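You operate a simulated robot arm through the tools that you are given. There is no shell and no other tool.

You are at the controls of a simulated robot arm. One attempt, no reset.

## Task
Eyelet all three holes of the red strap.
Fine: one press a hole, at 1, 2 and 3 in turn; then bring the yellow slide back to LOAD; leave the cup in its holder.

Only the result counts: the job must be done as asked and must still hold three seconds after the hand-in. Knocking over, shifting, dropping, spilling or breaking anything else fails it.

## Robot
A 6-joint arm with a two-finger gripper, fixed in place. Base frame: the origin is at the foot of the arm, x ahead of it, y to its left, z up. Lengths are in cm, angles in degrees, forces in N, time in s.
With the tool pointing down near the work surface it reaches from about 24 to 48 cm from the base axis. Its first joint turns from -115.0 to 115.0 degrees. Payload 2.1 kg.
Tool frame: the origin (TCP) lies between the finger pads and is the grasp point; the fingertips stand 2 cm ahead of it; z points along the fingers, y is the line along which they close. The gripper opens to 10 cm. The gripper's body begins 6.3 cm behind the TCP.
Orientation is that of the tool frame in the base frame, as a unit quaternion [w, x, y, z]. With the fingers straight down and closing along the base's y, the tool's x points along the base's -x, its y along +y and its z along -z.

## Interface
- The arm moves only by the tool jog_arm. Its argument "commands" is a list of rows, each an object (a shift or turn left out is 0, a gripper value left out holds the last) with "delta_pos": the shift along the tool's x, y, z in cm, a list of three; "turn": the turn, a rotation vector about the tool's x, y, z in degrees, a list of three; "fingers": the closure, from 0 (fully open) to 1 (shut). In form: [{"delta_pos": [x, y, z], "turn": [wx, wy, wz], "fingers": fingers}, ...]. A call has 1 to 20 rows; each row shifts and turns the commanded pose from where the row before left it, along the tool's axes as they then stand. A row lasts 0.2 s, in which the tool goes at most 5 cm and 8.6 degrees; a call with a longer step from one row to the next is refused whole, and so is a gripper value outside its range. A pose out of reach is approached as far as the arm can. The call stops where the force on the tool passes 40 N (or 10 N more than at its start, if that is more) or the arm is blocked; 0.2 s more then pass. Each finger travels about 15.3 cm/s and halts on what it meets, pressing with about 44 N; the grip force reading is that of the motor and also rises with nothing between the fingers. The clock runs only during rows and for 0.2 s after the last one: add rows that do not move to give the fingers time. The reply holds the time, the measured pose of the TCP, the force on the tool along the base axes, the opening and the grip force, in the units named above and with some noise, with the torque about the TCP (base axes, N m) and any sound that the robot's microphone picked up.
- Cameras (640 x 400 px; columns grow to the right, rows downward): "scene" is fixed at [4.33, 64.09, 143.42]; the picture's right is [-0.96, -0.29, 0.00], its down [-0.08, 0.27, -0.96] and it looks along [0.27, -0.92, -0.28] (base axes); focal length 325 px, centre (320, 200). "wrist" rides on the gripper at [7, -1.9, -9.9] in the tool frame; the picture's right is [0.26, 0.97, 0.00], its down [-0.75, 0.20, -0.63] and it looks along [-0.61, 0.16, 0.78] (tool axes); focal length 230 px, centre (320, 200). There is no depth. A picture from a camera that has moved, and an enlarged one, comes with that camera's place and axes in the base frame and with its lens. The place of the scene camera against the robot may be out by one fixed shift of up to 1.8 cm in any direction.
- camera(camera): a new picture of that camera. The clock stands still meanwhile.
- raise_lower(by): slides the trunk up (or, below 0, down) by that many cm; the arm rides with it, the base frame stays. It gives what a move gives, with no picture.
- zoom(camera, box): a new picture of the part [left, top, right, bottom] of that camera's present view, enlarged. The clock stands still meanwhile.
- hand_in(): hands the job in; it is judged then, once.

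Places have to be worked out from the pictures, the camera data and where the tool is seen. Open the gripper and draw the arm clear of the work before you hand the job in, unless the task says otherwise.

The tools are called as name(argument=value, ...) on one line, values as JSON. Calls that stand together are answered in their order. jog_arm: Moves the arm, as the interface text tells. Its arguments: {"type":"object","properties":{"commands":{"type":"array"}},"required":["commands"]} The other tools are called the same way: raise_lower (by) slides the trunk up or down; camera (camera) takes a picture; zoom (camera, box) takes an enlarged picture of a part of a camera's view; hand_in () hands the job in.

At the start:

```text
clock: 0.0
position: [23.12, -17.81, 130.88]
tool_rot: [0.0, 0.0, 1.0, 0.0]
contact_force: [-0.6, -1.2, 0.3]
ft_torque: [0.04, 0.0, -0.01]
width: 10.0
finger_force: 0.1
trunk travel left (down, up): [-84.4, 14.6]
```

scene: 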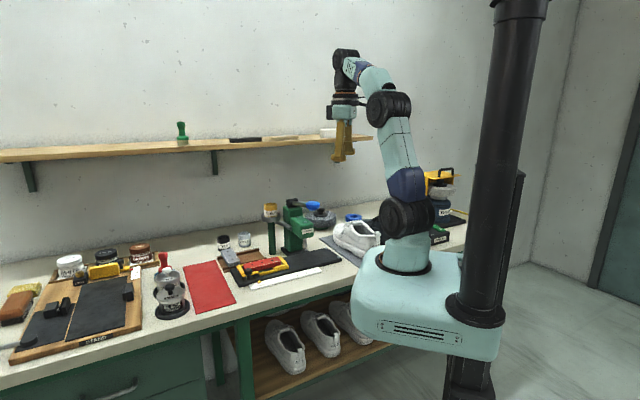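
wrist: 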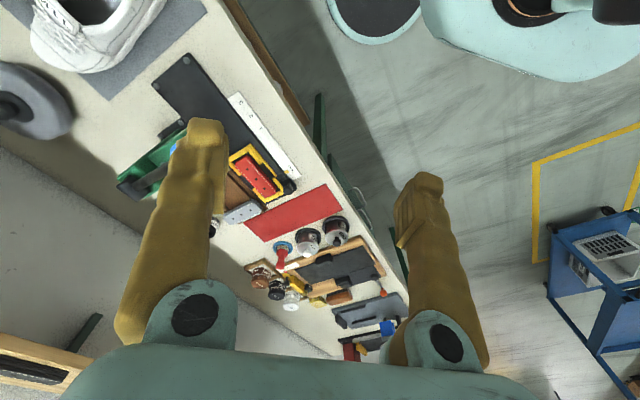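

The first pictures show a bench with a green press, a yellow slide with a red strap, and a tray. I'll zoom in on the press area for details before moving anything.

zoom(camera="scene", box=[200, 190, 360, 290])

zoom(camera="wrist", box=[100, 50, 340, 250])

zoom(camera="scene", box=[0, 230, 240, 380])

```text
4.00 times, centred on (280, 240) of scene
camera zoom: at [4.33, 64.09, 143.42], right [-0.96, -0.29, 0.0], down [-0.08, 0.27, -0.96], along [0.27, -0.92, -0.28], focal length 1299 px, centre (480, 40)
```

zoom: 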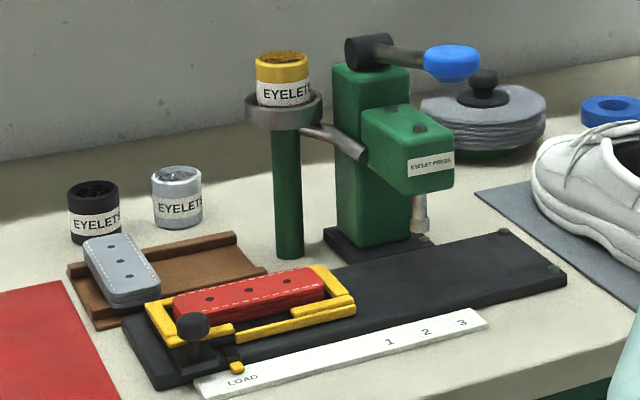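

```text
2.00 times, centred on (220, 150) of wrist
camera zoom: at [16.18, -19.67, 140.74], right [-0.26, 0.97, 0.0], down [0.75, 0.2, 0.63], along [0.61, 0.16, -0.78], focal length 460 px, centre (520, 300)
```

zoom: 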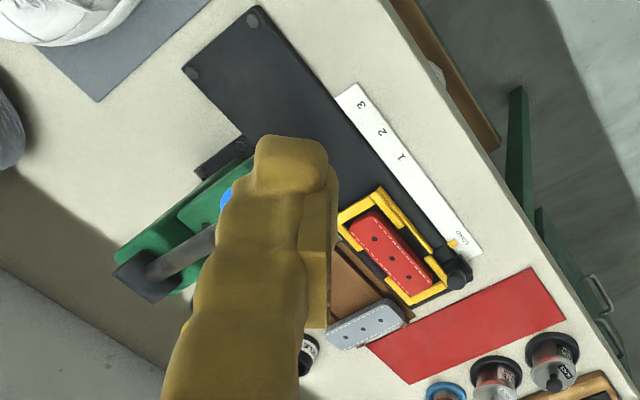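

```text
2.67 times, centred on (120, 305) of scene
camera zoom: at [4.33, 64.09, 143.42], right [-0.96, -0.29, 0.0], down [-0.08, 0.27, -0.96], along [0.27, -0.92, -0.28], focal length 866 px, centre (853, -80)
```

zoom: 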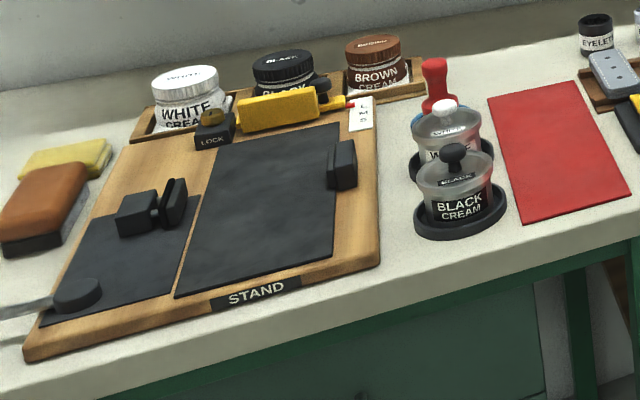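

Triangulating between the two cameras, the bench top is at z≈88.5 and the strap is near (52,-28). The knob is near (52.6,-18.7,91.5) and the lever grip near (36,-36,110.7), with the track running along (-0.75,-0.66). I'll yaw the tool so its y lines up with the track, then take a better look.

jog_arm(commands=[{"turn": [0, 0, 8]}, {"turn": [0, 0, 8]}, {"turn": [0, 0, 8]}, {"turn": [0, 0, 8]}, {"turn": [0, 0, 8]}, {"turn": [0, 0, 8]}, {}])

camera(camera="wrist")

```text
clock: 1.6
position: [23.14, -17.72, 130.86]
tool_rot: [0.0, 0.408, 0.913, 0.0]
contact_force: [0.1, 0.4, 0.9]
ft_torque: [-0.02, 0.0, 0.02]
width: 10.01
finger_force: 0.1
trunk travel left (down, up): [-84.4, 14.6]
```

```text
taken
camera wrist: at [17.14, -13.88, 140.76], right [0.55, 0.84, 0.0], down [0.65, -0.42, 0.63], along [0.53, -0.34, -0.78], focal length 230 px, centre (320, 200)
```

wrist: 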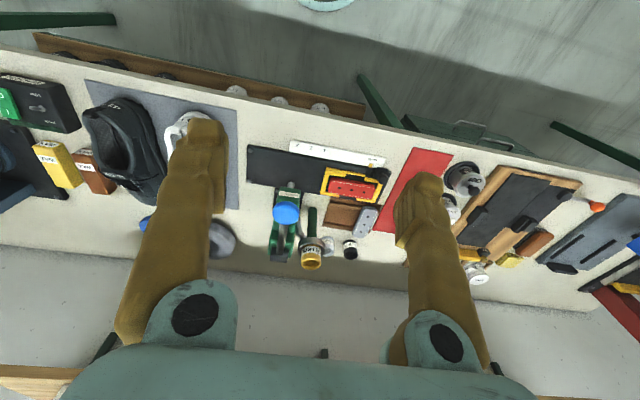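

Now the press is clear between the fingers, upside down in the picture. I'll enlarge it to read the ruler and the slide.

zoom(camera="wrist", box=[235, 130, 405, 280])

zoom(camera="scene", box=[230, 240, 330, 300])

```text
2.67 times, centred on (320, 205) of wrist
camera zoom: at [17.14, -13.88, 140.76], right [0.55, 0.84, 0.0], down [0.65, -0.42, 0.63], along [0.53, -0.34, -0.78], focal length 614 px, centre (320, 187)
```

zoom: 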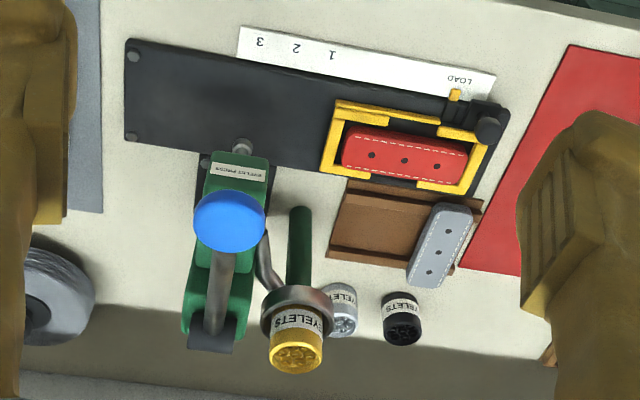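

```text
6.40 times, centred on (280, 270) of scene
camera zoom: at [4.33, 64.09, 143.42], right [-0.96, -0.29, 0.0], down [-0.08, 0.27, -0.96], along [0.27, -0.92, -0.28], focal length 2078 px, centre (576, -248)
```

zoom: 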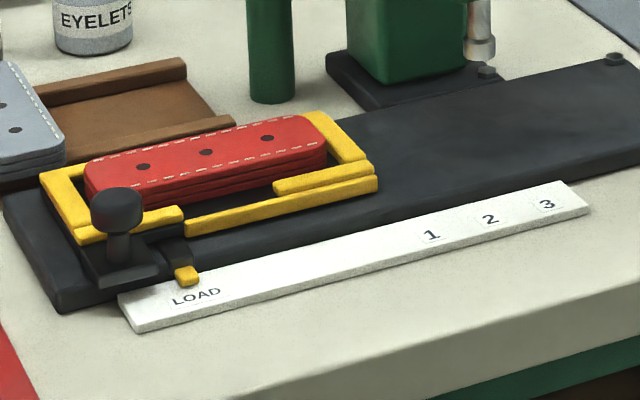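

The ruler runs at about 45°: LOAD is near (48.5,-18.4), 1 near (39.6,-27.4), and the marks are about 3.3 cm apart. The lever ball is near (35,-32,112.7) and the knob near (53,-18.3,92). I'll lower the trunk so the arm has more reach at bench level.

raise_lower(by=-12)

```text
clock: 3.1
position: [23.14, -17.91, 118.71]
tool_rot: [0.0, 0.406, 0.914, 0.0]
contact_force: [-0.2, -0.7, 0.3]
ft_torque: [0.0, -0.03, -0.01]
width: 9.99
finger_force: 0.0
trunk travel left (down, up): [-72.4, 26.6]
```

Trunk lowered without trouble. I'll straighten the yaw to 45° and move in front of the slide at a safe height for a close look at the knob.

jog_arm(commands=[{"turn": [0, 0, -3]}, {"delta_pos": [-2.12, 2.57, 3.12]}, {"delta_pos": [-2.12, 2.57, 3.12]}, {"delta_pos": [-2.12, 2.57, 3.12]}, {"delta_pos": [-2.12, 2.57, 3.12]}, {"delta_pos": [-2.12, 2.57, 3.12]}, {"delta_pos": [-2.12, 2.57, 3.12]}, {}])

camera(camera="wrist")

camera(camera="scene")

```text
clock: 4.9
position: [42.93, -16.0, 100.07]
tool_rot: [0.0, 0.383, 0.924, 0.0]
contact_force: [-0.1, -0.4, 0.1]
ft_torque: [-0.01, 0.01, 0.0]
width: 9.99
finger_force: 0.1
trunk travel left (down, up): [-72.4, 26.6]
```

```text
taken
camera wrist: at [36.64, -12.31, 110.03], right [0.5, 0.87, 0.0], down [0.67, -0.39, 0.63], along [0.55, -0.32, -0.78], focal length 230 px, centre (320, 200)
```

wrist: 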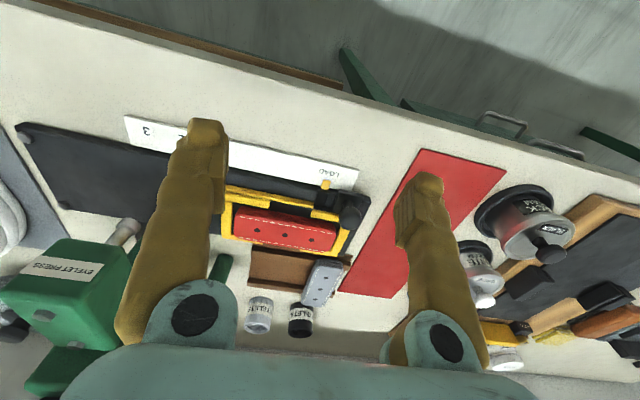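

```text
taken
```

scene: 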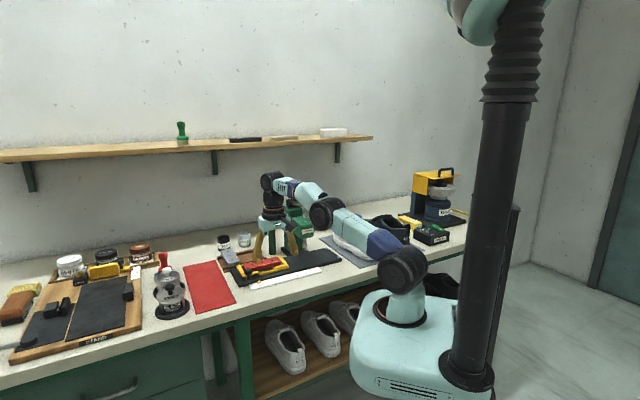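

zoom(camera="wrist", box=[210, 140, 400, 270])

zoom(camera="wrist", box=[0, 100, 200, 260])

```text
3.08 times, centred on (305, 205) of wrist
camera zoom: at [36.64, -12.31, 110.03], right [0.5, 0.87, 0.0], down [0.67, -0.39, 0.63], along [0.55, -0.32, -0.78], focal length 708 px, centre (366, 185)
```

zoom: 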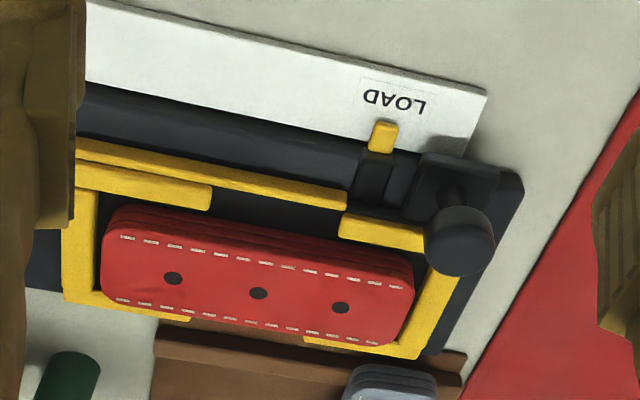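

```text
2.50 times, centred on (100, 180) of wrist
camera zoom: at [36.64, -12.31, 110.03], right [0.5, 0.87, 0.0], down [0.67, -0.39, 0.63], along [0.55, -0.32, -0.78], focal length 575 px, centre (870, 250)
```

zoom: 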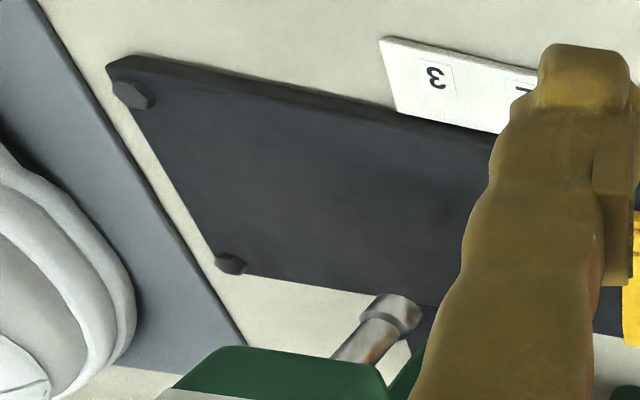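

The knob stands on a black plate at the slide's front corner, and the pointer tip is at LOAD. I'll shift sideways along the track, staying back from the lever, to get a parallax view and see the press head and ram.

jog_arm(commands=[{"delta_pos": [1.89, -3.68, 0]}, {"delta_pos": [1.89, -3.68, 0]}, {"delta_pos": [1.89, -3.68, 0]}, {}])

camera(camera="wrist")

zoom(camera="wrist", box=[225, 60, 405, 180])

zoom(camera="wrist", box=[180, 160, 400, 330])

```text
clock: 5.9
position: [31.3, -19.77, 100.32]
tool_rot: [0.0, 0.382, 0.924, 0.0]
contact_force: [0.1, -0.5, 0.2]
ft_torque: [0.0, 0.0, -0.01]
width: 10.0
finger_force: 0.1
trunk travel left (down, up): [-72.4, 26.6]
```

```text
taken
camera wrist: at [25.11, -16.04, 110.26], right [0.5, 0.87, 0.0], down [0.67, -0.39, 0.63], along [0.55, -0.32, -0.78], focal length 230 px, centre (320, 200)
```

wrist: 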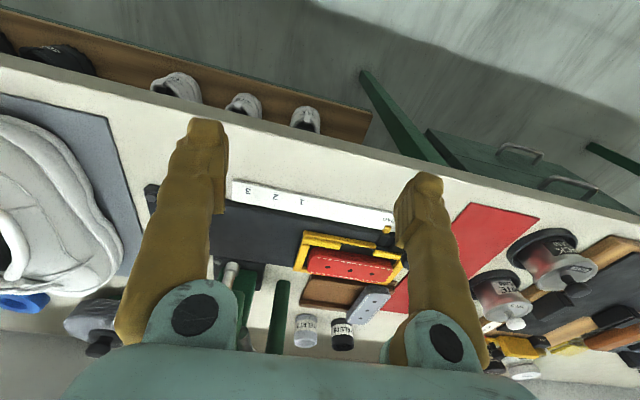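

```text
3.33 times, centred on (315, 120) of wrist
camera zoom: at [25.11, -16.04, 110.26], right [0.5, 0.87, 0.0], down [0.67, -0.39, 0.63], along [0.55, -0.32, -0.78], focal length 767 px, centre (337, 467)
```

zoom: 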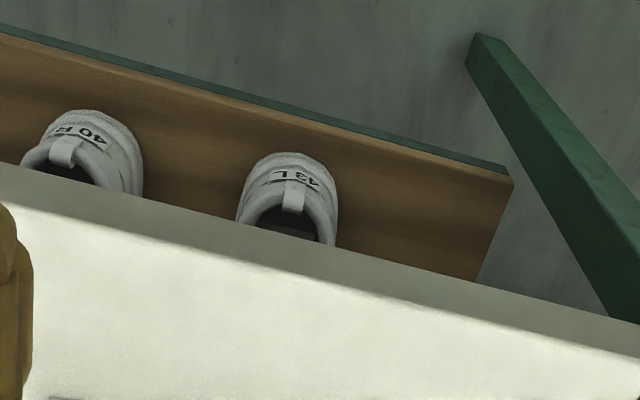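

```text
2.35 times, centred on (290, 245) of wrist
camera zoom: at [25.11, -16.04, 110.26], right [0.5, 0.87, 0.0], down [0.67, -0.39, 0.63], along [0.55, -0.32, -0.78], focal length 541 px, centre (391, 94)
```

zoom: 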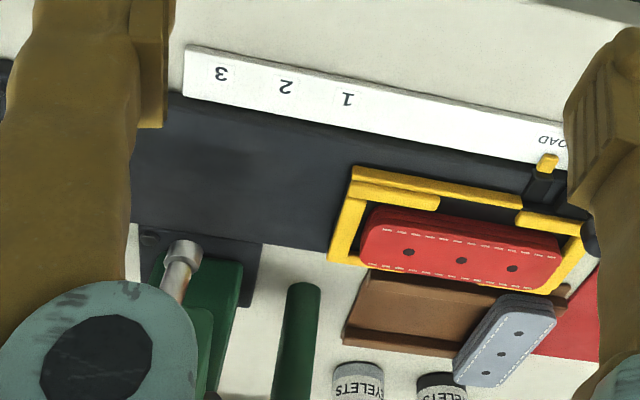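

Parallax from the two wrist views puts the strap holes at u≈-15.1/-18.6/-22.1 along the track, with the strap top at z≈90. Slide travel to 1, 2 and 3 is about 13.0, 16.5 and 20.0 cm, and the knob head is near (53.9,-18.1,91.2). I'll tilt the tool 40° outward so it can reach the knob and half-close the fingers.

jog_arm(commands=[{"turn": [0, -8, 0], "fingers": 0.45}, {"turn": [0, -8, 0]}, {"turn": [0, -8, 0]}, {"turn": [0, -8, 0]}, {"turn": [0, -8, 0]}, {}])

camera(camera="wrist")

```text
clock: 7.3
position: [31.02, -19.85, 100.09]
tool_rot: [0.293, 0.365, 0.875, -0.128]
contact_force: [0.8, 0.0, 1.3]
ft_torque: [0.02, -0.02, 0.0]
width: 5.5
finger_force: 0.1
trunk travel left (down, up): [-72.4, 26.6]
```

```text
taken
camera wrist: at [21.69, -12.98, 103.84], right [0.54, 0.82, -0.17], down [0.3, -0.01, 0.95], along [0.78, -0.57, -0.25], focal length 230 px, centre (320, 200)
```

wrist: 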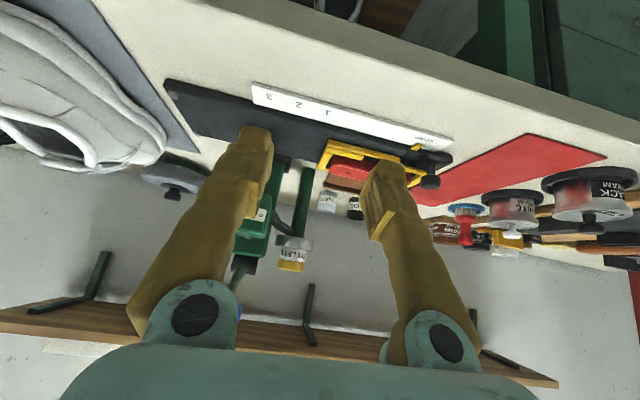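

The tilt reads about 37° where I commanded 40°. I'll wait one step to see whether it settles before moving on.

jog_arm(commands=[{}, {}])

```text
clock: 7.9
position: [30.93, -19.89, 100.12]
tool_rot: [0.293, 0.364, 0.875, -0.127]
contact_force: [-0.1, 0.4, 0.2]
ft_torque: [-0.01, 0.0, 0.0]
width: 5.47
finger_force: 0.1
trunk travel left (down, up): [-72.4, 26.6]
```

The tilt is held slightly short of 40° this close in. It should improve further out, so I'll move to the pre-grasp pose 7 cm back from the knob along the approach line.

jog_arm(commands=[{"delta_pos": [-1.156, 3.43, 1.7]}, {"delta_pos": [-1.156, 3.43, 1.7]}, {"delta_pos": [-1.156, 3.43, 1.7]}, {"delta_pos": [-1.156, 3.43, 1.7]}, {"delta_pos": [-1.156, 3.43, 1.7]}, {}])

camera(camera="wrist")

```text
clock: 9.3
position: [50.34, -14.77, 97.38]
tool_rot: [0.316, 0.359, 0.869, -0.13]
contact_force: [-0.4, 0.8, 0.3]
ft_torque: [-0.02, 0.0, 0.0]
width: 5.48
finger_force: 0.0
trunk travel left (down, up): [-72.4, 26.6]
```

```text
taken
camera wrist: at [40.7, -7.8, 100.57], right [0.54, 0.82, -0.17], down [0.26, 0.02, 0.96], along [0.8, -0.57, -0.2], focal length 230 px, centre (320, 200)
```

wrist: 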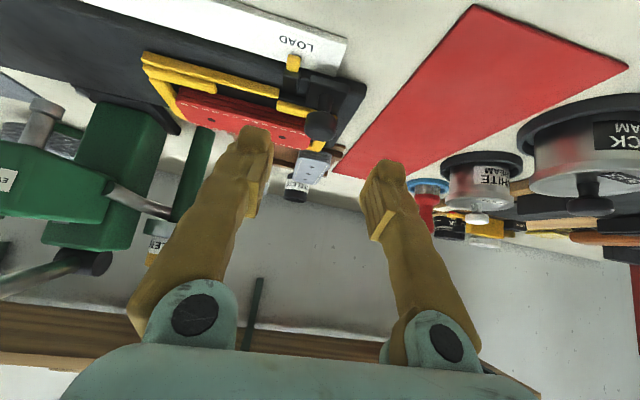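

At the pre-grasp pose with the tilt now at 40°. I'll enlarge the knob to refine where it is.

zoom(camera="wrist", box=[220, 40, 400, 170])

zoom(camera="scene", box=[220, 180, 340, 290])

```text
3.08 times, centred on (310, 105) of wrist
camera zoom: at [40.7, -7.8, 100.57], right [0.54, 0.82, -0.17], down [0.26, 0.02, 0.96], along [0.8, -0.57, -0.2], focal length 708 px, centre (351, 492)
```

zoom: 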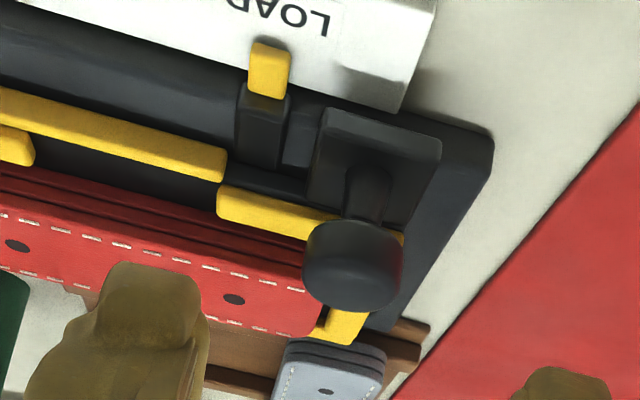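

```text
3.64 times, centred on (280, 235) of scene
camera zoom: at [4.33, 64.09, 143.42], right [-0.96, -0.29, 0.0], down [-0.08, 0.27, -0.96], along [0.27, -0.92, -0.28], focal length 1181 px, centre (466, 73)
```

zoom: 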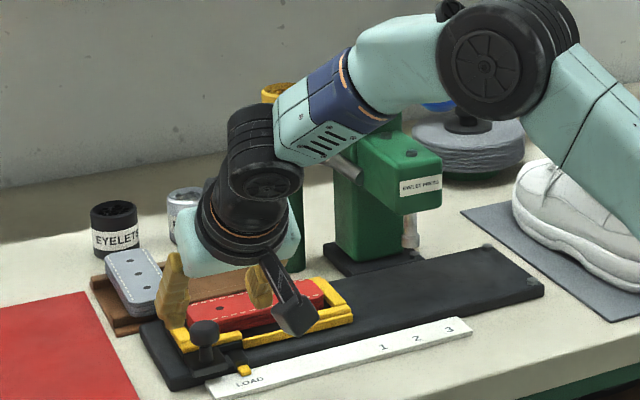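

Triangulated again, the knob head centre is near (53.4,-17.95,91.5), about 2.5 cm across, with clearance above its plate. I'll move in along the approach line with the fingers straddling it.

jog_arm(commands=[{"delta_pos": [0.1, -0.02, 1.69]}, {"delta_pos": [0.1, -0.02, 1.69]}, {"delta_pos": [0.1, -0.02, 1.69]}, {"delta_pos": [0.1, -0.02, 1.67]}, {}])

camera(camera="wrist")

zoom(camera="scene", box=[230, 220, 330, 290])

```text
clock: 10.5
position: [53.26, -17.61, 92.03]
tool_rot: [0.316, 0.359, 0.868, -0.131]
contact_force: [0.2, 0.1, 0.1]
ft_torque: [-0.03, 0.0, 0.01]
width: 5.49
finger_force: 0.0
trunk travel left (down, up): [-72.4, 26.6]
```

```text
taken
camera wrist: at [43.65, -10.56, 95.22], right [0.54, 0.82, -0.17], down [0.26, 0.02, 0.96], along [0.8, -0.57, -0.2], focal length 230 px, centre (320, 200)
```

wrist: 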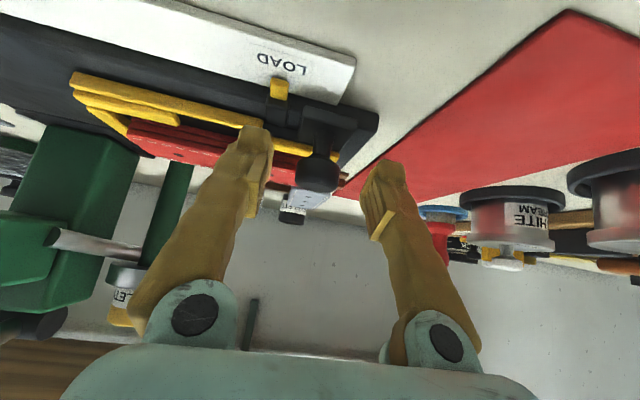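

```text
5.71 times, centred on (280, 255) of scene
camera zoom: at [4.33, 64.09, 143.42], right [-0.96, -0.29, 0.0], down [-0.08, 0.27, -0.96], along [0.27, -0.92, -0.28], focal length 1856 px, centre (549, -114)
```

zoom: 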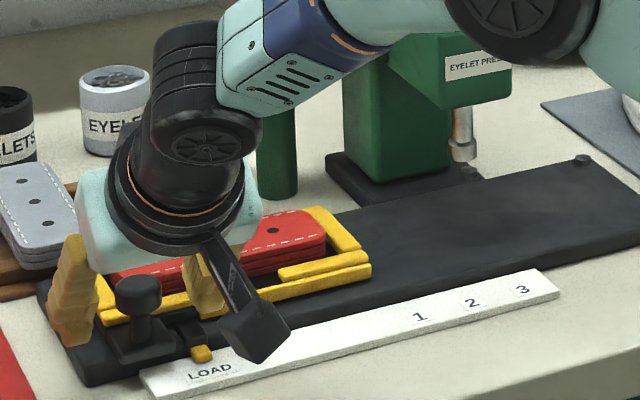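

The fingers straddle the knob without touching it, but it appears closer to the fingertips than I planned. I'll enlarge this to check how deep the grip is.

zoom(camera="wrist", box=[240, 90, 400, 210])

```text
3.33 times, centred on (320, 150) of wrist
camera zoom: at [43.65, -10.56, 95.22], right [0.54, 0.82, -0.17], down [0.26, 0.02, 0.96], along [0.8, -0.57, -0.2], focal length 767 px, centre (320, 367)
```

zoom: 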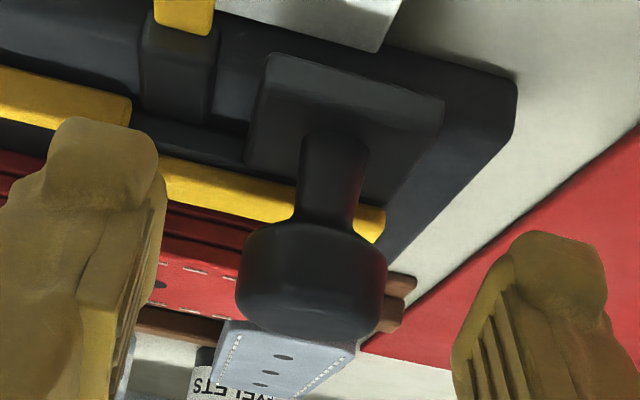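

The knob centre sits 1.45 cm beyond the TCP. I'll move in another 0.5 cm and close on the knob.

jog_arm(commands=[{"delta_pos": [-0.17, 0.0, 0.5]}, {}, {"fingers": 1.0}, {}, {}])

zoom(camera="wrist", box=[240, 90, 400, 210])

```text
clock: 11.7
position: [53.35, -17.92, 91.79]
tool_rot: [0.317, 0.359, 0.868, -0.131]
contact_force: [-2.3, -2.1, -1.4]
ft_torque: [-0.12, -0.02, -0.04]
width: 2.5
finger_force: 44.7
trunk travel left (down, up): [-72.4, 26.6]
```

```text
3.33 times, centred on (320, 150) of wrist
camera zoom: at [43.91, -10.95, 94.91], right [0.54, 0.82, -0.17], down [0.26, 0.02, 0.96], along [0.8, -0.57, -0.2], focal length 767 px, centre (320, 367)
```

zoom: 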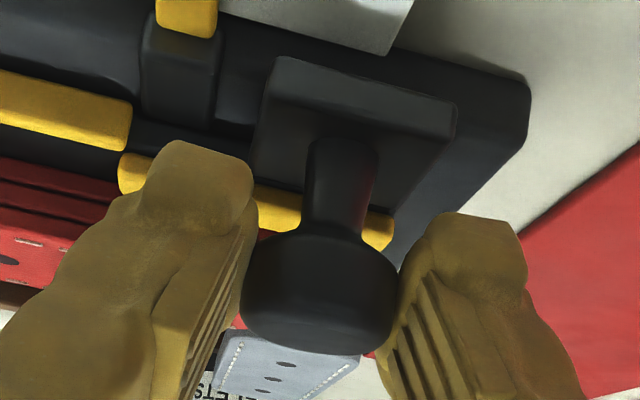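

The knob is gripped at 2.5 cm width with little side load. I'll try a 2 cm move along the track and check that the slide follows.

jog_arm(commands=[{"delta_pos": [0, -0.5, 0]}, {"delta_pos": [0, -0.5, 0]}, {"delta_pos": [0, -0.5, 0]}, {"delta_pos": [0, -0.5, 0]}])

zoom(camera="scene", box=[230, 220, 330, 290])

zoom(camera="wrist", box=[180, 20, 420, 200])

```text
clock: 12.7
position: [52.09, -19.34, 91.73]
tool_rot: [0.317, 0.359, 0.868, -0.131]
contact_force: [2.8, -2.4, 8.9]
ft_torque: [-0.19, -0.13, 0.11]
width: 2.5
finger_force: 45.3
trunk travel left (down, up): [-72.4, 26.6]
```

```text
5.71 times, centred on (280, 255) of scene
camera zoom: at [4.33, 64.09, 143.42], right [-0.96, -0.29, 0.0], down [-0.08, 0.27, -0.96], along [0.27, -0.92, -0.28], focal length 1856 px, centre (549, -114)
```

zoom: 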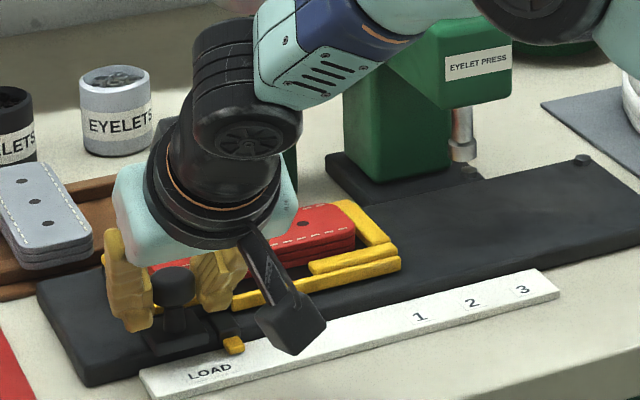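

```text
2.22 times, centred on (300, 110) of wrist
camera zoom: at [42.5, -12.33, 94.88], right [0.54, 0.82, -0.17], down [0.26, 0.02, 0.97], along [0.8, -0.57, -0.2], focal length 511 px, centre (364, 400)
```

zoom: 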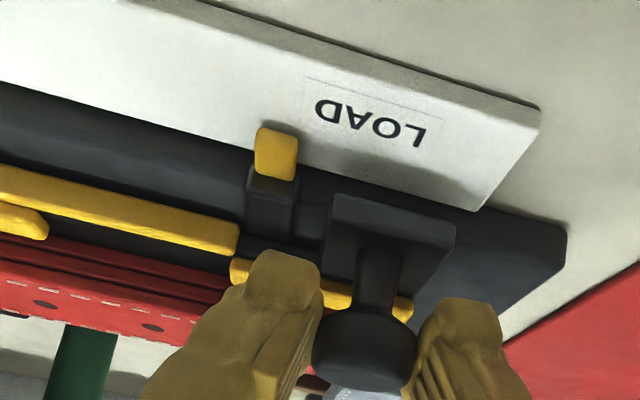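

The slide follows the knob; I read about 1.9 cm of travel with only modest forces. I'll carry on another 10 cm and stop short of mark 1 to check the alignment.

jog_arm(commands=[{"delta_pos": [0, -1, 0]}, {"delta_pos": [0, -1, 0]}, {"delta_pos": [0, -1, 0]}, {"delta_pos": [0, -1, 0]}, {"delta_pos": [0, -1, 0]}, {"delta_pos": [0, -1, 0]}, {"delta_pos": [0, -1, 0]}, {"delta_pos": [0, -1, 0]}, {"delta_pos": [0, -1, 0]}, {"delta_pos": [0, -1, 0]}, {}])

zoom(camera="scene", box=[230, 220, 330, 290])

zoom(camera="wrist", box=[180, 20, 420, 200])

```text
clock: 15.1
position: [44.85, -26.45, 91.68]
tool_rot: [0.318, 0.36, 0.867, -0.132]
contact_force: [9.3, -10.4, 23.3]
ft_torque: [-0.35, -0.23, -0.03]
width: 2.46
finger_force: 45.3
trunk travel left (down, up): [-72.4, 26.6]
```

```text
5.71 times, centred on (280, 255) of scene
camera zoom: at [4.33, 64.09, 143.42], right [-0.96, -0.29, 0.0], down [-0.08, 0.27, -0.96], along [0.27, -0.92, -0.28], focal length 1856 px, centre (549, -114)
```

zoom: 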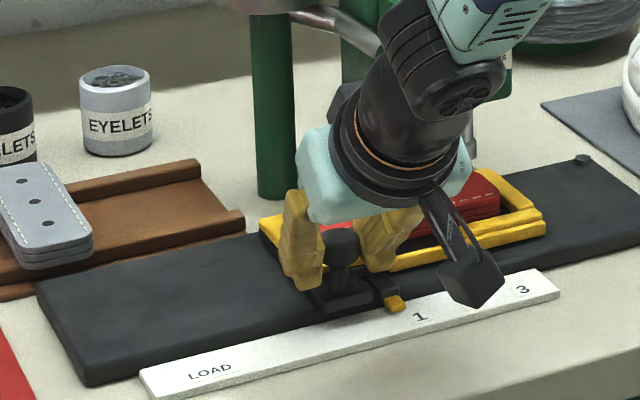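

```text
2.22 times, centred on (300, 110) of wrist
camera zoom: at [35.3, -19.44, 94.86], right [0.54, 0.82, -0.17], down [0.26, 0.02, 0.97], along [0.8, -0.57, -0.2], focal length 511 px, centre (364, 400)
```

zoom: 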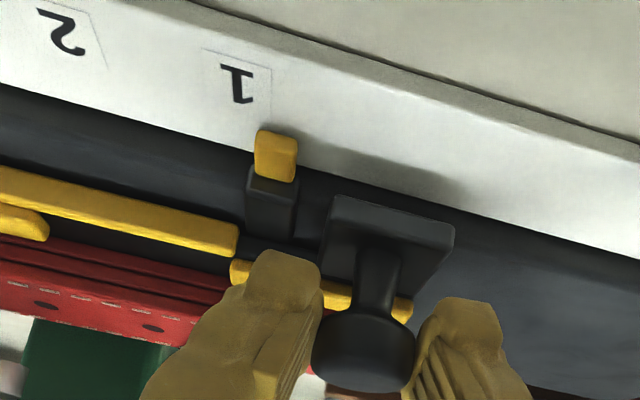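

The pointer is about 1 cm short of mark 1. The track is drifting slightly outward and up relative to my line, with about 25 N along -x'. I'll relieve that with a small offset before finishing the move.

jog_arm(commands=[{"delta_pos": [-0.1, 0, 0]}, {"delta_pos": [-0.05, 0, 0]}, {}])

```text
clock: 15.9
position: [44.86, -26.46, 91.64]
tool_rot: [0.317, 0.36, 0.868, -0.131]
contact_force: [6.8, -6.4, 20.2]
ft_torque: [-0.24, -0.27, 0.01]
width: 2.47
finger_force: 45.1
trunk travel left (down, up): [-72.4, 26.6]
```

The offset reduces the load, and the arm's stiffness looks like about 35 N/cm. I'll null the remaining upward and outward load with another small offset.

jog_arm(commands=[{"delta_pos": [-0.2, 0, -0.1]}, {"delta_pos": [-0.2, 0, -0.1]}, {}])

```text
clock: 16.7
position: [45.07, -26.32, 91.81]
tool_rot: [0.312, 0.359, 0.87, -0.13]
contact_force: [-13.1, 11.6, -20.2]
ft_torque: [0.34, 0.33, 0.03]
width: 2.44
finger_force: 45.2
trunk travel left (down, up): [-72.4, 26.6]
```

That overshot, and the load reversed. I'll back off half of it.

jog_arm(commands=[{"delta_pos": [0.1, 0, 0.05]}, {"delta_pos": [0.1, 0, 0.05]}, {}])

```text
clock: 17.5
position: [45.04, -26.3, 91.96]
tool_rot: [0.316, 0.36, 0.868, -0.132]
contact_force: [-13.2, 12.8, -17.4]
ft_torque: [0.32, 0.26, -0.06]
width: 2.41
finger_force: 45.5
trunk travel left (down, up): [-72.4, 26.6]
```

Some of the load is friction as the pads shift on the knob. I'll keep easing back the same way in small steps.

jog_arm(commands=[{"delta_pos": [0.1, 0, 0.03]}, {}, {}])

```text
clock: 18.3
position: [45.08, -26.2, 91.89]
tool_rot: [0.318, 0.358, 0.868, -0.13]
contact_force: [-9.4, 9.6, -6.5]
ft_torque: [0.27, 0.22, -0.01]
width: 2.37
finger_force: 45.0
trunk travel left (down, up): [-72.4, 26.6]
```

The grip width has crept down to 2.37, so the pads may be shifting on the knob. I'll take a look.

zoom(camera="wrist", box=[180, 20, 420, 200])

zoom(camera="scene", box=[260, 230, 320, 272])

```text
2.22 times, centred on (300, 110) of wrist
camera zoom: at [35.44, -19.31, 95.07], right [0.54, 0.82, -0.17], down [0.26, 0.02, 0.97], along [0.8, -0.57, -0.2], focal length 511 px, centre (364, 400)
```

zoom: 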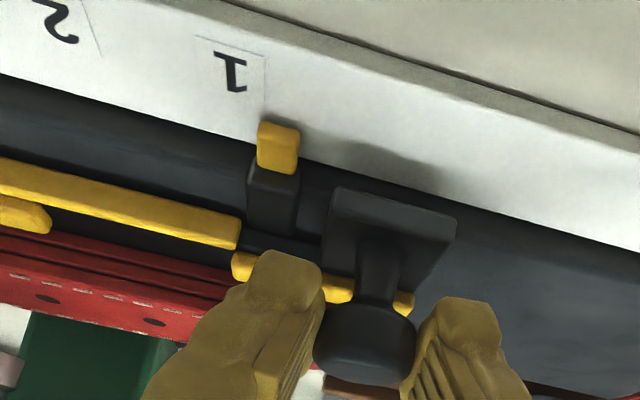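

```text
9.52 times, centred on (290, 251) of scene
camera zoom: at [4.33, 64.09, 143.42], right [-0.96, -0.29, 0.0], down [-0.08, 0.27, -0.96], along [0.27, -0.92, -0.28], focal length 3093 px, centre (606, -286)
```

zoom: 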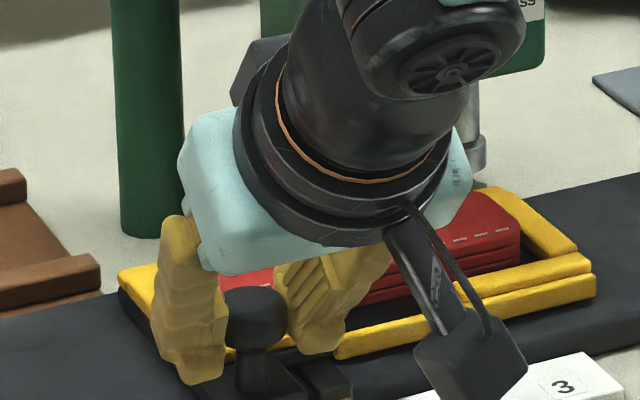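

The slide is intact and the pads only moved a little on the head. I'll open slightly to release the built-up load, read the free pose, then continue.

jog_arm(commands=[{"fingers": 0.62}, {}, {}])

zoom(camera="wrist", box=[180, 20, 420, 200])

```text
clock: 19.1
position: [45.15, -26.5, 91.7]
tool_rot: [0.316, 0.36, 0.868, -0.131]
contact_force: [-0.4, 0.1, -0.8]
ft_torque: [0.02, 0.02, 0.0]
width: 3.79
finger_force: 0.0
trunk travel left (down, up): [-72.4, 26.6]
```

```text
2.22 times, centred on (300, 110) of wrist
camera zoom: at [35.57, -19.52, 94.95], right [0.54, 0.82, -0.17], down [0.26, 0.02, 0.96], along [0.8, -0.57, -0.2], focal length 511 px, centre (364, 400)
```

zoom: 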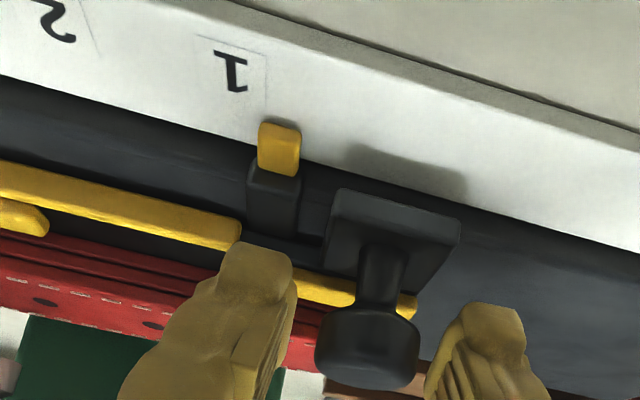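

Free pose is clean with near-zero force, and the knob is centred between the fingers. The pointer still needs about 1.1 cm to reach mark 1. I'll re-close and push that last bit.

jog_arm(commands=[{"fingers": 1.0}, {}, {"delta_pos": [0, -0.4, 0]}, {"delta_pos": [0, -0.4, 0]}, {"delta_pos": [0, -0.33, 0]}, {}])

zoom(camera="wrist", box=[180, 20, 420, 200])

```text
clock: 20.5
position: [44.32, -27.22, 91.86]
tool_rot: [0.317, 0.358, 0.869, -0.131]
contact_force: [3.4, -2.6, 0.1]
ft_torque: [-0.05, -0.05, 0.0]
width: 2.47
finger_force: 45.0
trunk travel left (down, up): [-72.4, 26.6]
```

```text
2.22 times, centred on (300, 110) of wrist
camera zoom: at [34.79, -20.26, 94.96], right [0.54, 0.82, -0.17], down [0.26, 0.02, 0.96], along [0.8, -0.57, -0.2], focal length 511 px, centre (364, 400)
```

zoom: 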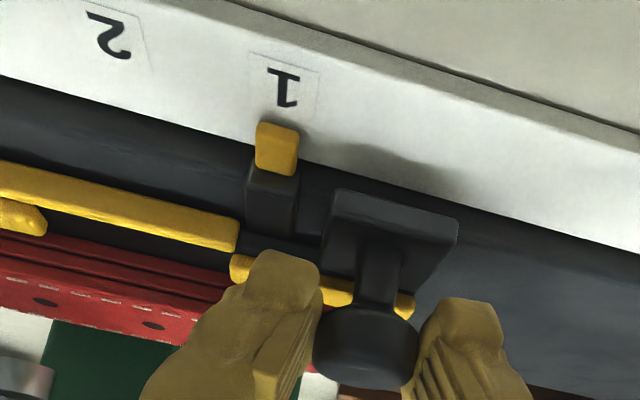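

The pointer computes to u≈-9.10 against mark 1 at about -9.14, so it's aligned. I'll release the knob and back straight out.

jog_arm(commands=[{"fingers": 0.45}, {}, {"delta_pos": [0, 0, -2]}, {"delta_pos": [0, 0, -3]}, {"delta_pos": [0, 0, -3]}, {}])

camera(camera="wrist")

zoom(camera="wrist", box=[180, 20, 420, 200])

zoom(camera="scene", box=[250, 190, 340, 280])

```text
clock: 21.9
position: [40.6, -23.63, 98.02]
tool_rot: [0.315, 0.36, 0.869, -0.13]
contact_force: [-1.0, 0.4, 0.6]
ft_torque: [0.01, -0.01, 0.02]
width: 5.5
finger_force: 0.1
trunk travel left (down, up): [-72.4, 26.6]
```

```text
taken
camera wrist: at [31.03, -16.63, 101.14], right [0.54, 0.82, -0.17], down [0.26, 0.02, 0.96], along [0.8, -0.57, -0.2], focal length 230 px, centre (320, 200)
```

wrist: 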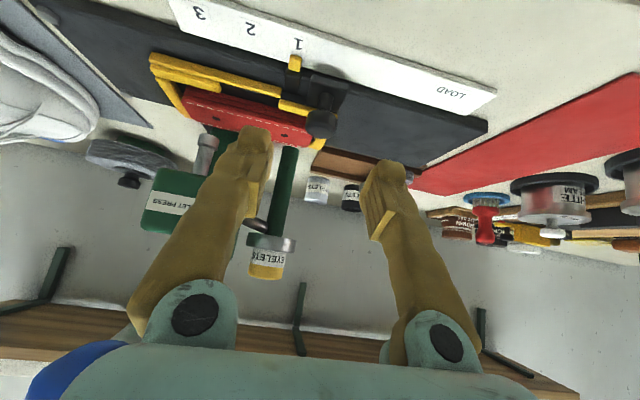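

```text
2.22 times, centred on (300, 110) of wrist
camera zoom: at [31.03, -16.63, 101.14], right [0.54, 0.82, -0.17], down [0.26, 0.02, 0.96], along [0.8, -0.57, -0.2], focal length 511 px, centre (364, 400)
```

zoom: 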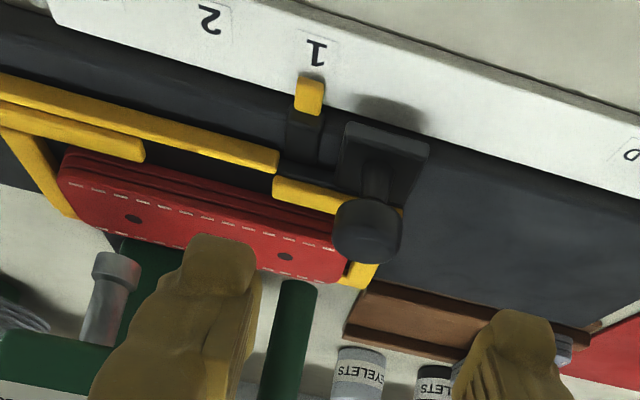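

```text
4.44 times, centred on (295, 235) of scene
camera zoom: at [4.33, 64.09, 143.42], right [-0.96, -0.29, 0.0], down [-0.08, 0.27, -0.96], along [0.27, -0.92, -0.28], focal length 1443 px, centre (431, 44)
```

zoom: 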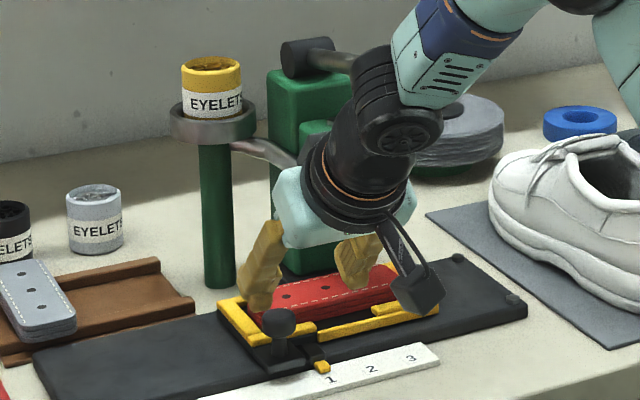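

With the slide at 1, hole 1 computes to u≈-2.0 and v≈57.1, directly under the ram. The cup is untouched. I'll raise the arm, then slide across in front of and above the lever's blue grip.

jog_arm(commands=[{"delta_pos": [-2.29, 0, -2.88]}, {"delta_pos": [-2.29, 0, -2.88]}, {"delta_pos": [-2.29, 0, -2.88]}, {"delta_pos": [-2.29, 0, -2.88], "fingers": 0.35}, {"delta_pos": [-2.29, 0, -2.88]}, {"delta_pos": [0, -3.32, 0]}, {"delta_pos": [0, -3.32, 0]}, {"delta_pos": [0, -3.31, 0]}, {}])

camera(camera="wrist")

camera(camera="scene")

```text
clock: 23.9
position: [33.17, -30.09, 116.32]
tool_rot: [0.317, 0.359, 0.868, -0.131]
contact_force: [0.0, -0.2, 0.3]
ft_torque: [0.03, -0.02, -0.01]
width: 6.47
finger_force: 0.1
trunk travel left (down, up): [-72.4, 26.6]
```

```text
taken
camera wrist: at [23.64, -23.16, 119.47], right [0.54, 0.82, -0.17], down [0.26, 0.02, 0.96], along [0.8, -0.57, -0.2], focal length 230 px, centre (320, 200)
```

wrist: 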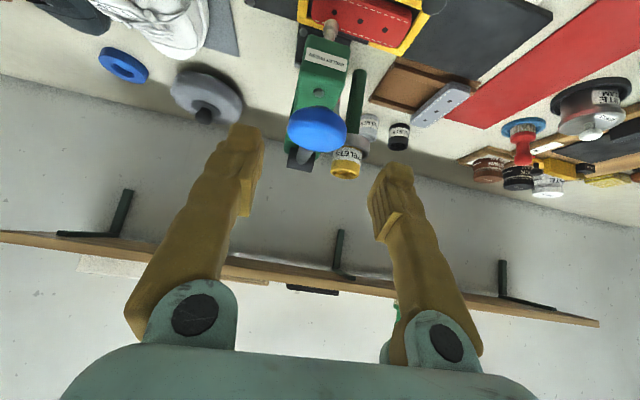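

```text
taken
```

scene: 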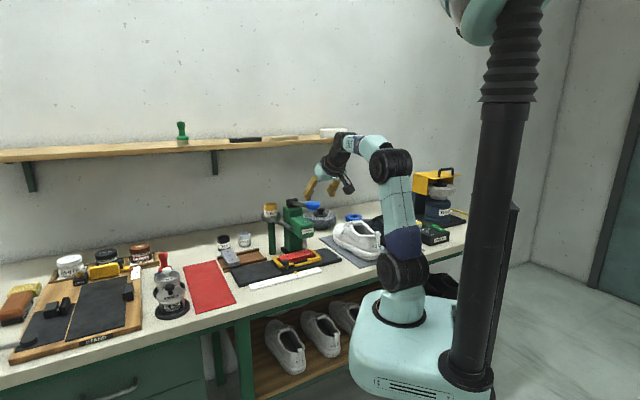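

The blue grip triangulates to about (37.3,-34.4,109.8), in line with the tool. I'll enlarge it to gauge its size and shape before gripping.

zoom(camera="wrist", box=[240, 20, 400, 190])

zoom(camera="scene", box=[260, 120, 380, 230])

```text
2.35 times, centred on (320, 105) of wrist
camera zoom: at [23.64, -23.16, 119.47], right [0.54, 0.82, -0.17], down [0.26, 0.02, 0.96], along [0.8, -0.57, -0.2], focal length 541 px, centre (320, 424)
```

zoom: 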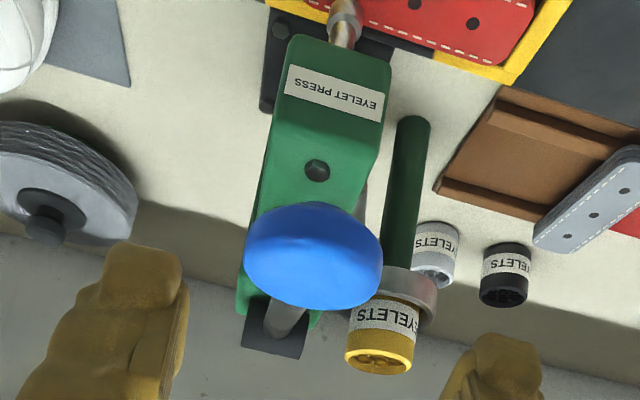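

```text
3.64 times, centred on (320, 175) of scene
camera zoom: at [4.33, 64.09, 143.42], right [-0.96, -0.29, 0.0], down [-0.08, 0.27, -0.96], along [0.27, -0.92, -0.28], focal length 1181 px, centre (320, 291)
```

zoom: 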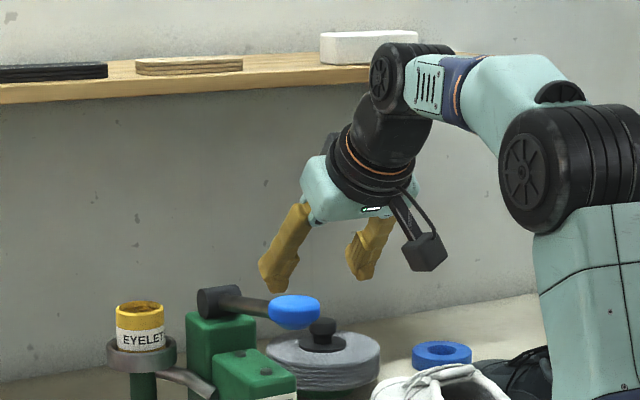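

The grip is a flattened palm knob, about 4.9 cm across and 3 cm thick, so pressing it from above with closed fingers suits it. I'll close the fingers and place the tips just above its centre.

jog_arm(commands=[{"fingers": 1.0}, {}, {}, {"delta_pos": [-1.55, -0.07, 2.49]}, {"delta_pos": [-1.55, -0.06, 2.49]}, {}])

camera(camera="wrist")

zoom(camera="scene", box=[260, 120, 380, 230])

```text
clock: 25.3
position: [36.95, -34.35, 114.61]
tool_rot: [0.318, 0.359, 0.868, -0.13]
contact_force: [-0.7, 0.1, 0.2]
ft_torque: [0.0, -0.01, 0.01]
width: 0.0
finger_force: 29.3
trunk travel left (down, up): [-72.4, 26.6]
```

```text
taken
camera wrist: at [27.49, -27.29, 117.76], right [0.54, 0.82, -0.17], down [0.26, 0.02, 0.96], along [0.8, -0.57, -0.2], focal length 230 px, centre (320, 200)
```

wrist: 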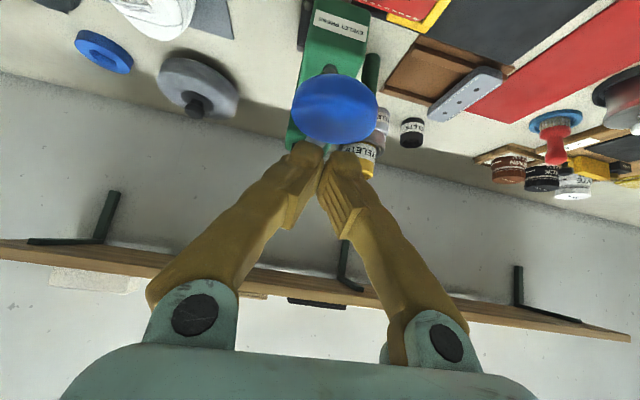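

```text
3.64 times, centred on (320, 175) of scene
camera zoom: at [4.33, 64.09, 143.42], right [-0.96, -0.29, 0.0], down [-0.08, 0.27, -0.96], along [0.27, -0.92, -0.28], focal length 1181 px, centre (320, 291)
```

zoom: 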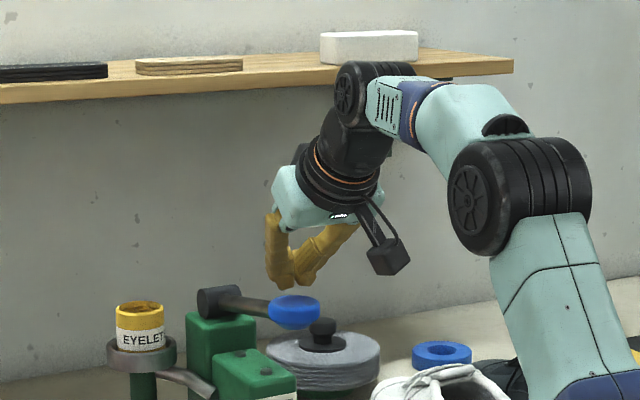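

Fingertips are centred just above the grip, which I compute at (37.0,-34.1,109.9). I'll lower in small vertical steps and watch the force.

jog_arm(commands=[{"delta_pos": [0.321, 0.1, 0.383]}, {"delta_pos": [0.321, 0.1, 0.383]}, {"delta_pos": [0.321, 0, 0.383]}, {}])

```text
clock: 26.3
position: [37.28, -34.2, 113.16]
tool_rot: [0.316, 0.36, 0.868, -0.131]
contact_force: [0.9, 0.5, 0.3]
ft_torque: [-0.03, -0.02, 0.01]
width: 0.02
finger_force: 29.8
trunk travel left (down, up): [-72.4, 26.6]
```

zoom(camera="wrist", box=[240, 60, 400, 180])

zoom(camera="scene", box=[285, 160, 345, 220])

```text
3.33 times, centred on (320, 120) of wrist
camera zoom: at [27.73, -27.19, 116.21], right [0.54, 0.82, -0.17], down [0.26, 0.02, 0.96], along [0.8, -0.57, -0.2], focal length 767 px, centre (320, 467)
```

zoom: 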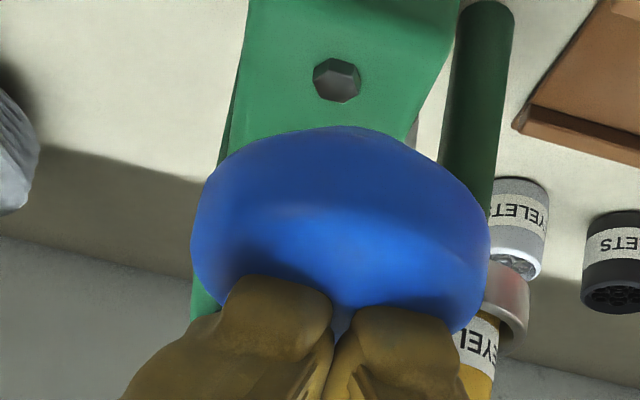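

```text
6.67 times, centred on (315, 190) of scene
camera zoom: at [4.33, 64.09, 143.42], right [-0.96, -0.29, 0.0], down [-0.08, 0.27, -0.96], along [0.27, -0.92, -0.28], focal length 2165 px, centre (353, 267)
```

zoom: 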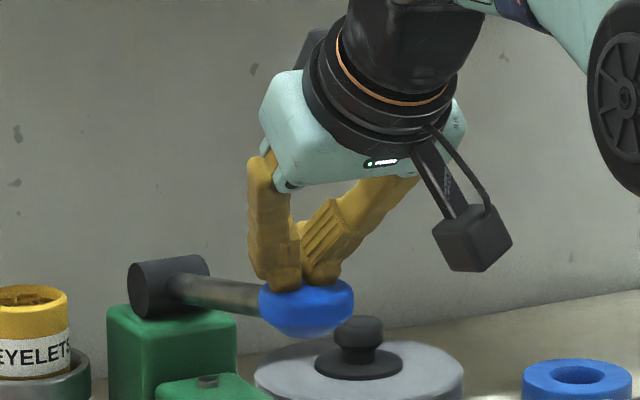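

The tips sit right at the top of the grip with no contact force yet. I'll keep going down.

jog_arm(commands=[{"delta_pos": [0.321, 0, 0.383]}, {"delta_pos": [0.321, 0, 0.383]}, {"delta_pos": [0.321, 0, 0.383]}, {"delta_pos": [0.321, 0, 0.383]}])

```text
clock: 27.3
position: [37.24, -34.23, 111.13]
tool_rot: [0.317, 0.36, 0.868, -0.131]
contact_force: [-0.3, 0.5, 1.7]
ft_torque: [0.01, 0.0, -0.03]
width: 0.0
finger_force: 29.4
trunk travel left (down, up): [-72.4, 26.6]
```

The force is only 1.7 N after 2 cm, so the lever may be moving lightly. I'll check with a picture.

zoom(camera="scene", box=[285, 160, 345, 220])

zoom(camera="wrist", box=[240, 60, 400, 180])

```text
6.67 times, centred on (315, 190) of scene
camera zoom: at [4.33, 64.09, 143.42], right [-0.96, -0.29, 0.0], down [-0.08, 0.27, -0.96], along [0.27, -0.92, -0.28], focal length 2165 px, centre (353, 267)
```

zoom: 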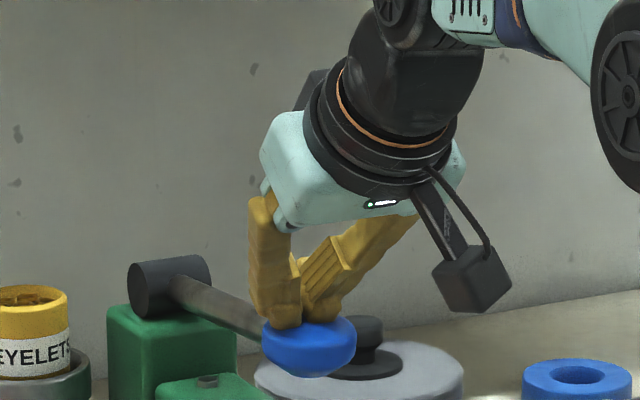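

```text
3.33 times, centred on (320, 120) of wrist
camera zoom: at [27.72, -27.17, 114.29], right [0.54, 0.82, -0.17], down [0.26, 0.02, 0.97], along [0.8, -0.57, -0.2], focal length 767 px, centre (320, 467)
```

zoom: 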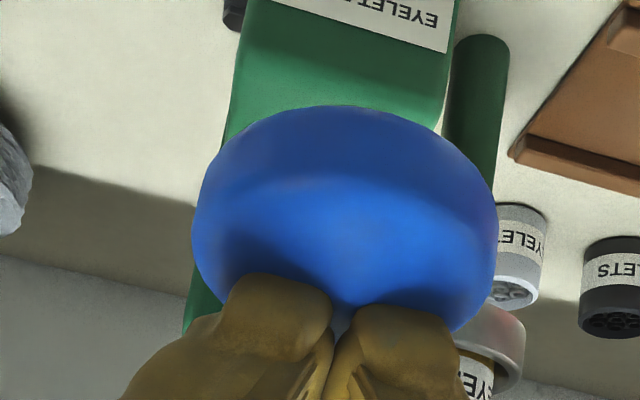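

The lever follows under light force. I'll keep pressing straight down toward the bottom of the stroke.

jog_arm(commands=[{"delta_pos": [0.321, 0, 0.383]}, {"delta_pos": [0.321, 0, 0.383]}, {"delta_pos": [0.321, 0, 0.383]}, {"delta_pos": [0.321, 0, 0.383]}, {"delta_pos": [0.321, 0, 0.383]}, {"delta_pos": [0.321, 0, 0.383]}])

zoom(camera="scene", box=[270, 160, 350, 250])

```text
clock: 28.7
position: [37.33, -34.12, 108.21]
tool_rot: [0.316, 0.36, 0.868, -0.131]
contact_force: [0.0, 0.3, 3.0]
ft_torque: [0.02, 0.01, 0.03]
width: 0.6
finger_force: 29.3
trunk travel left (down, up): [-72.4, 26.6]
```

```text
4.44 times, centred on (310, 205) of scene
camera zoom: at [4.33, 64.09, 143.42], right [-0.96, -0.29, 0.0], down [-0.08, 0.27, -0.96], along [0.27, -0.92, -0.28], focal length 1443 px, centre (364, 178)
```

zoom: 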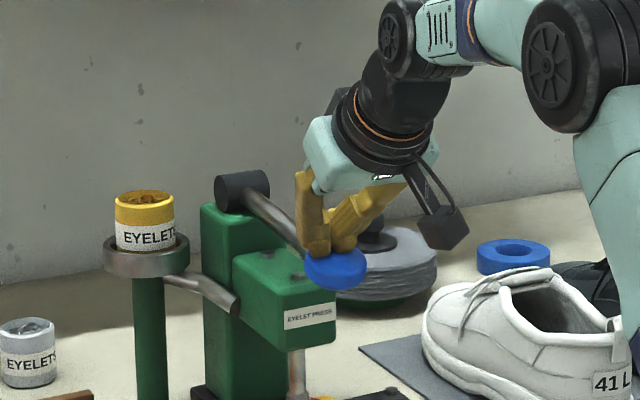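

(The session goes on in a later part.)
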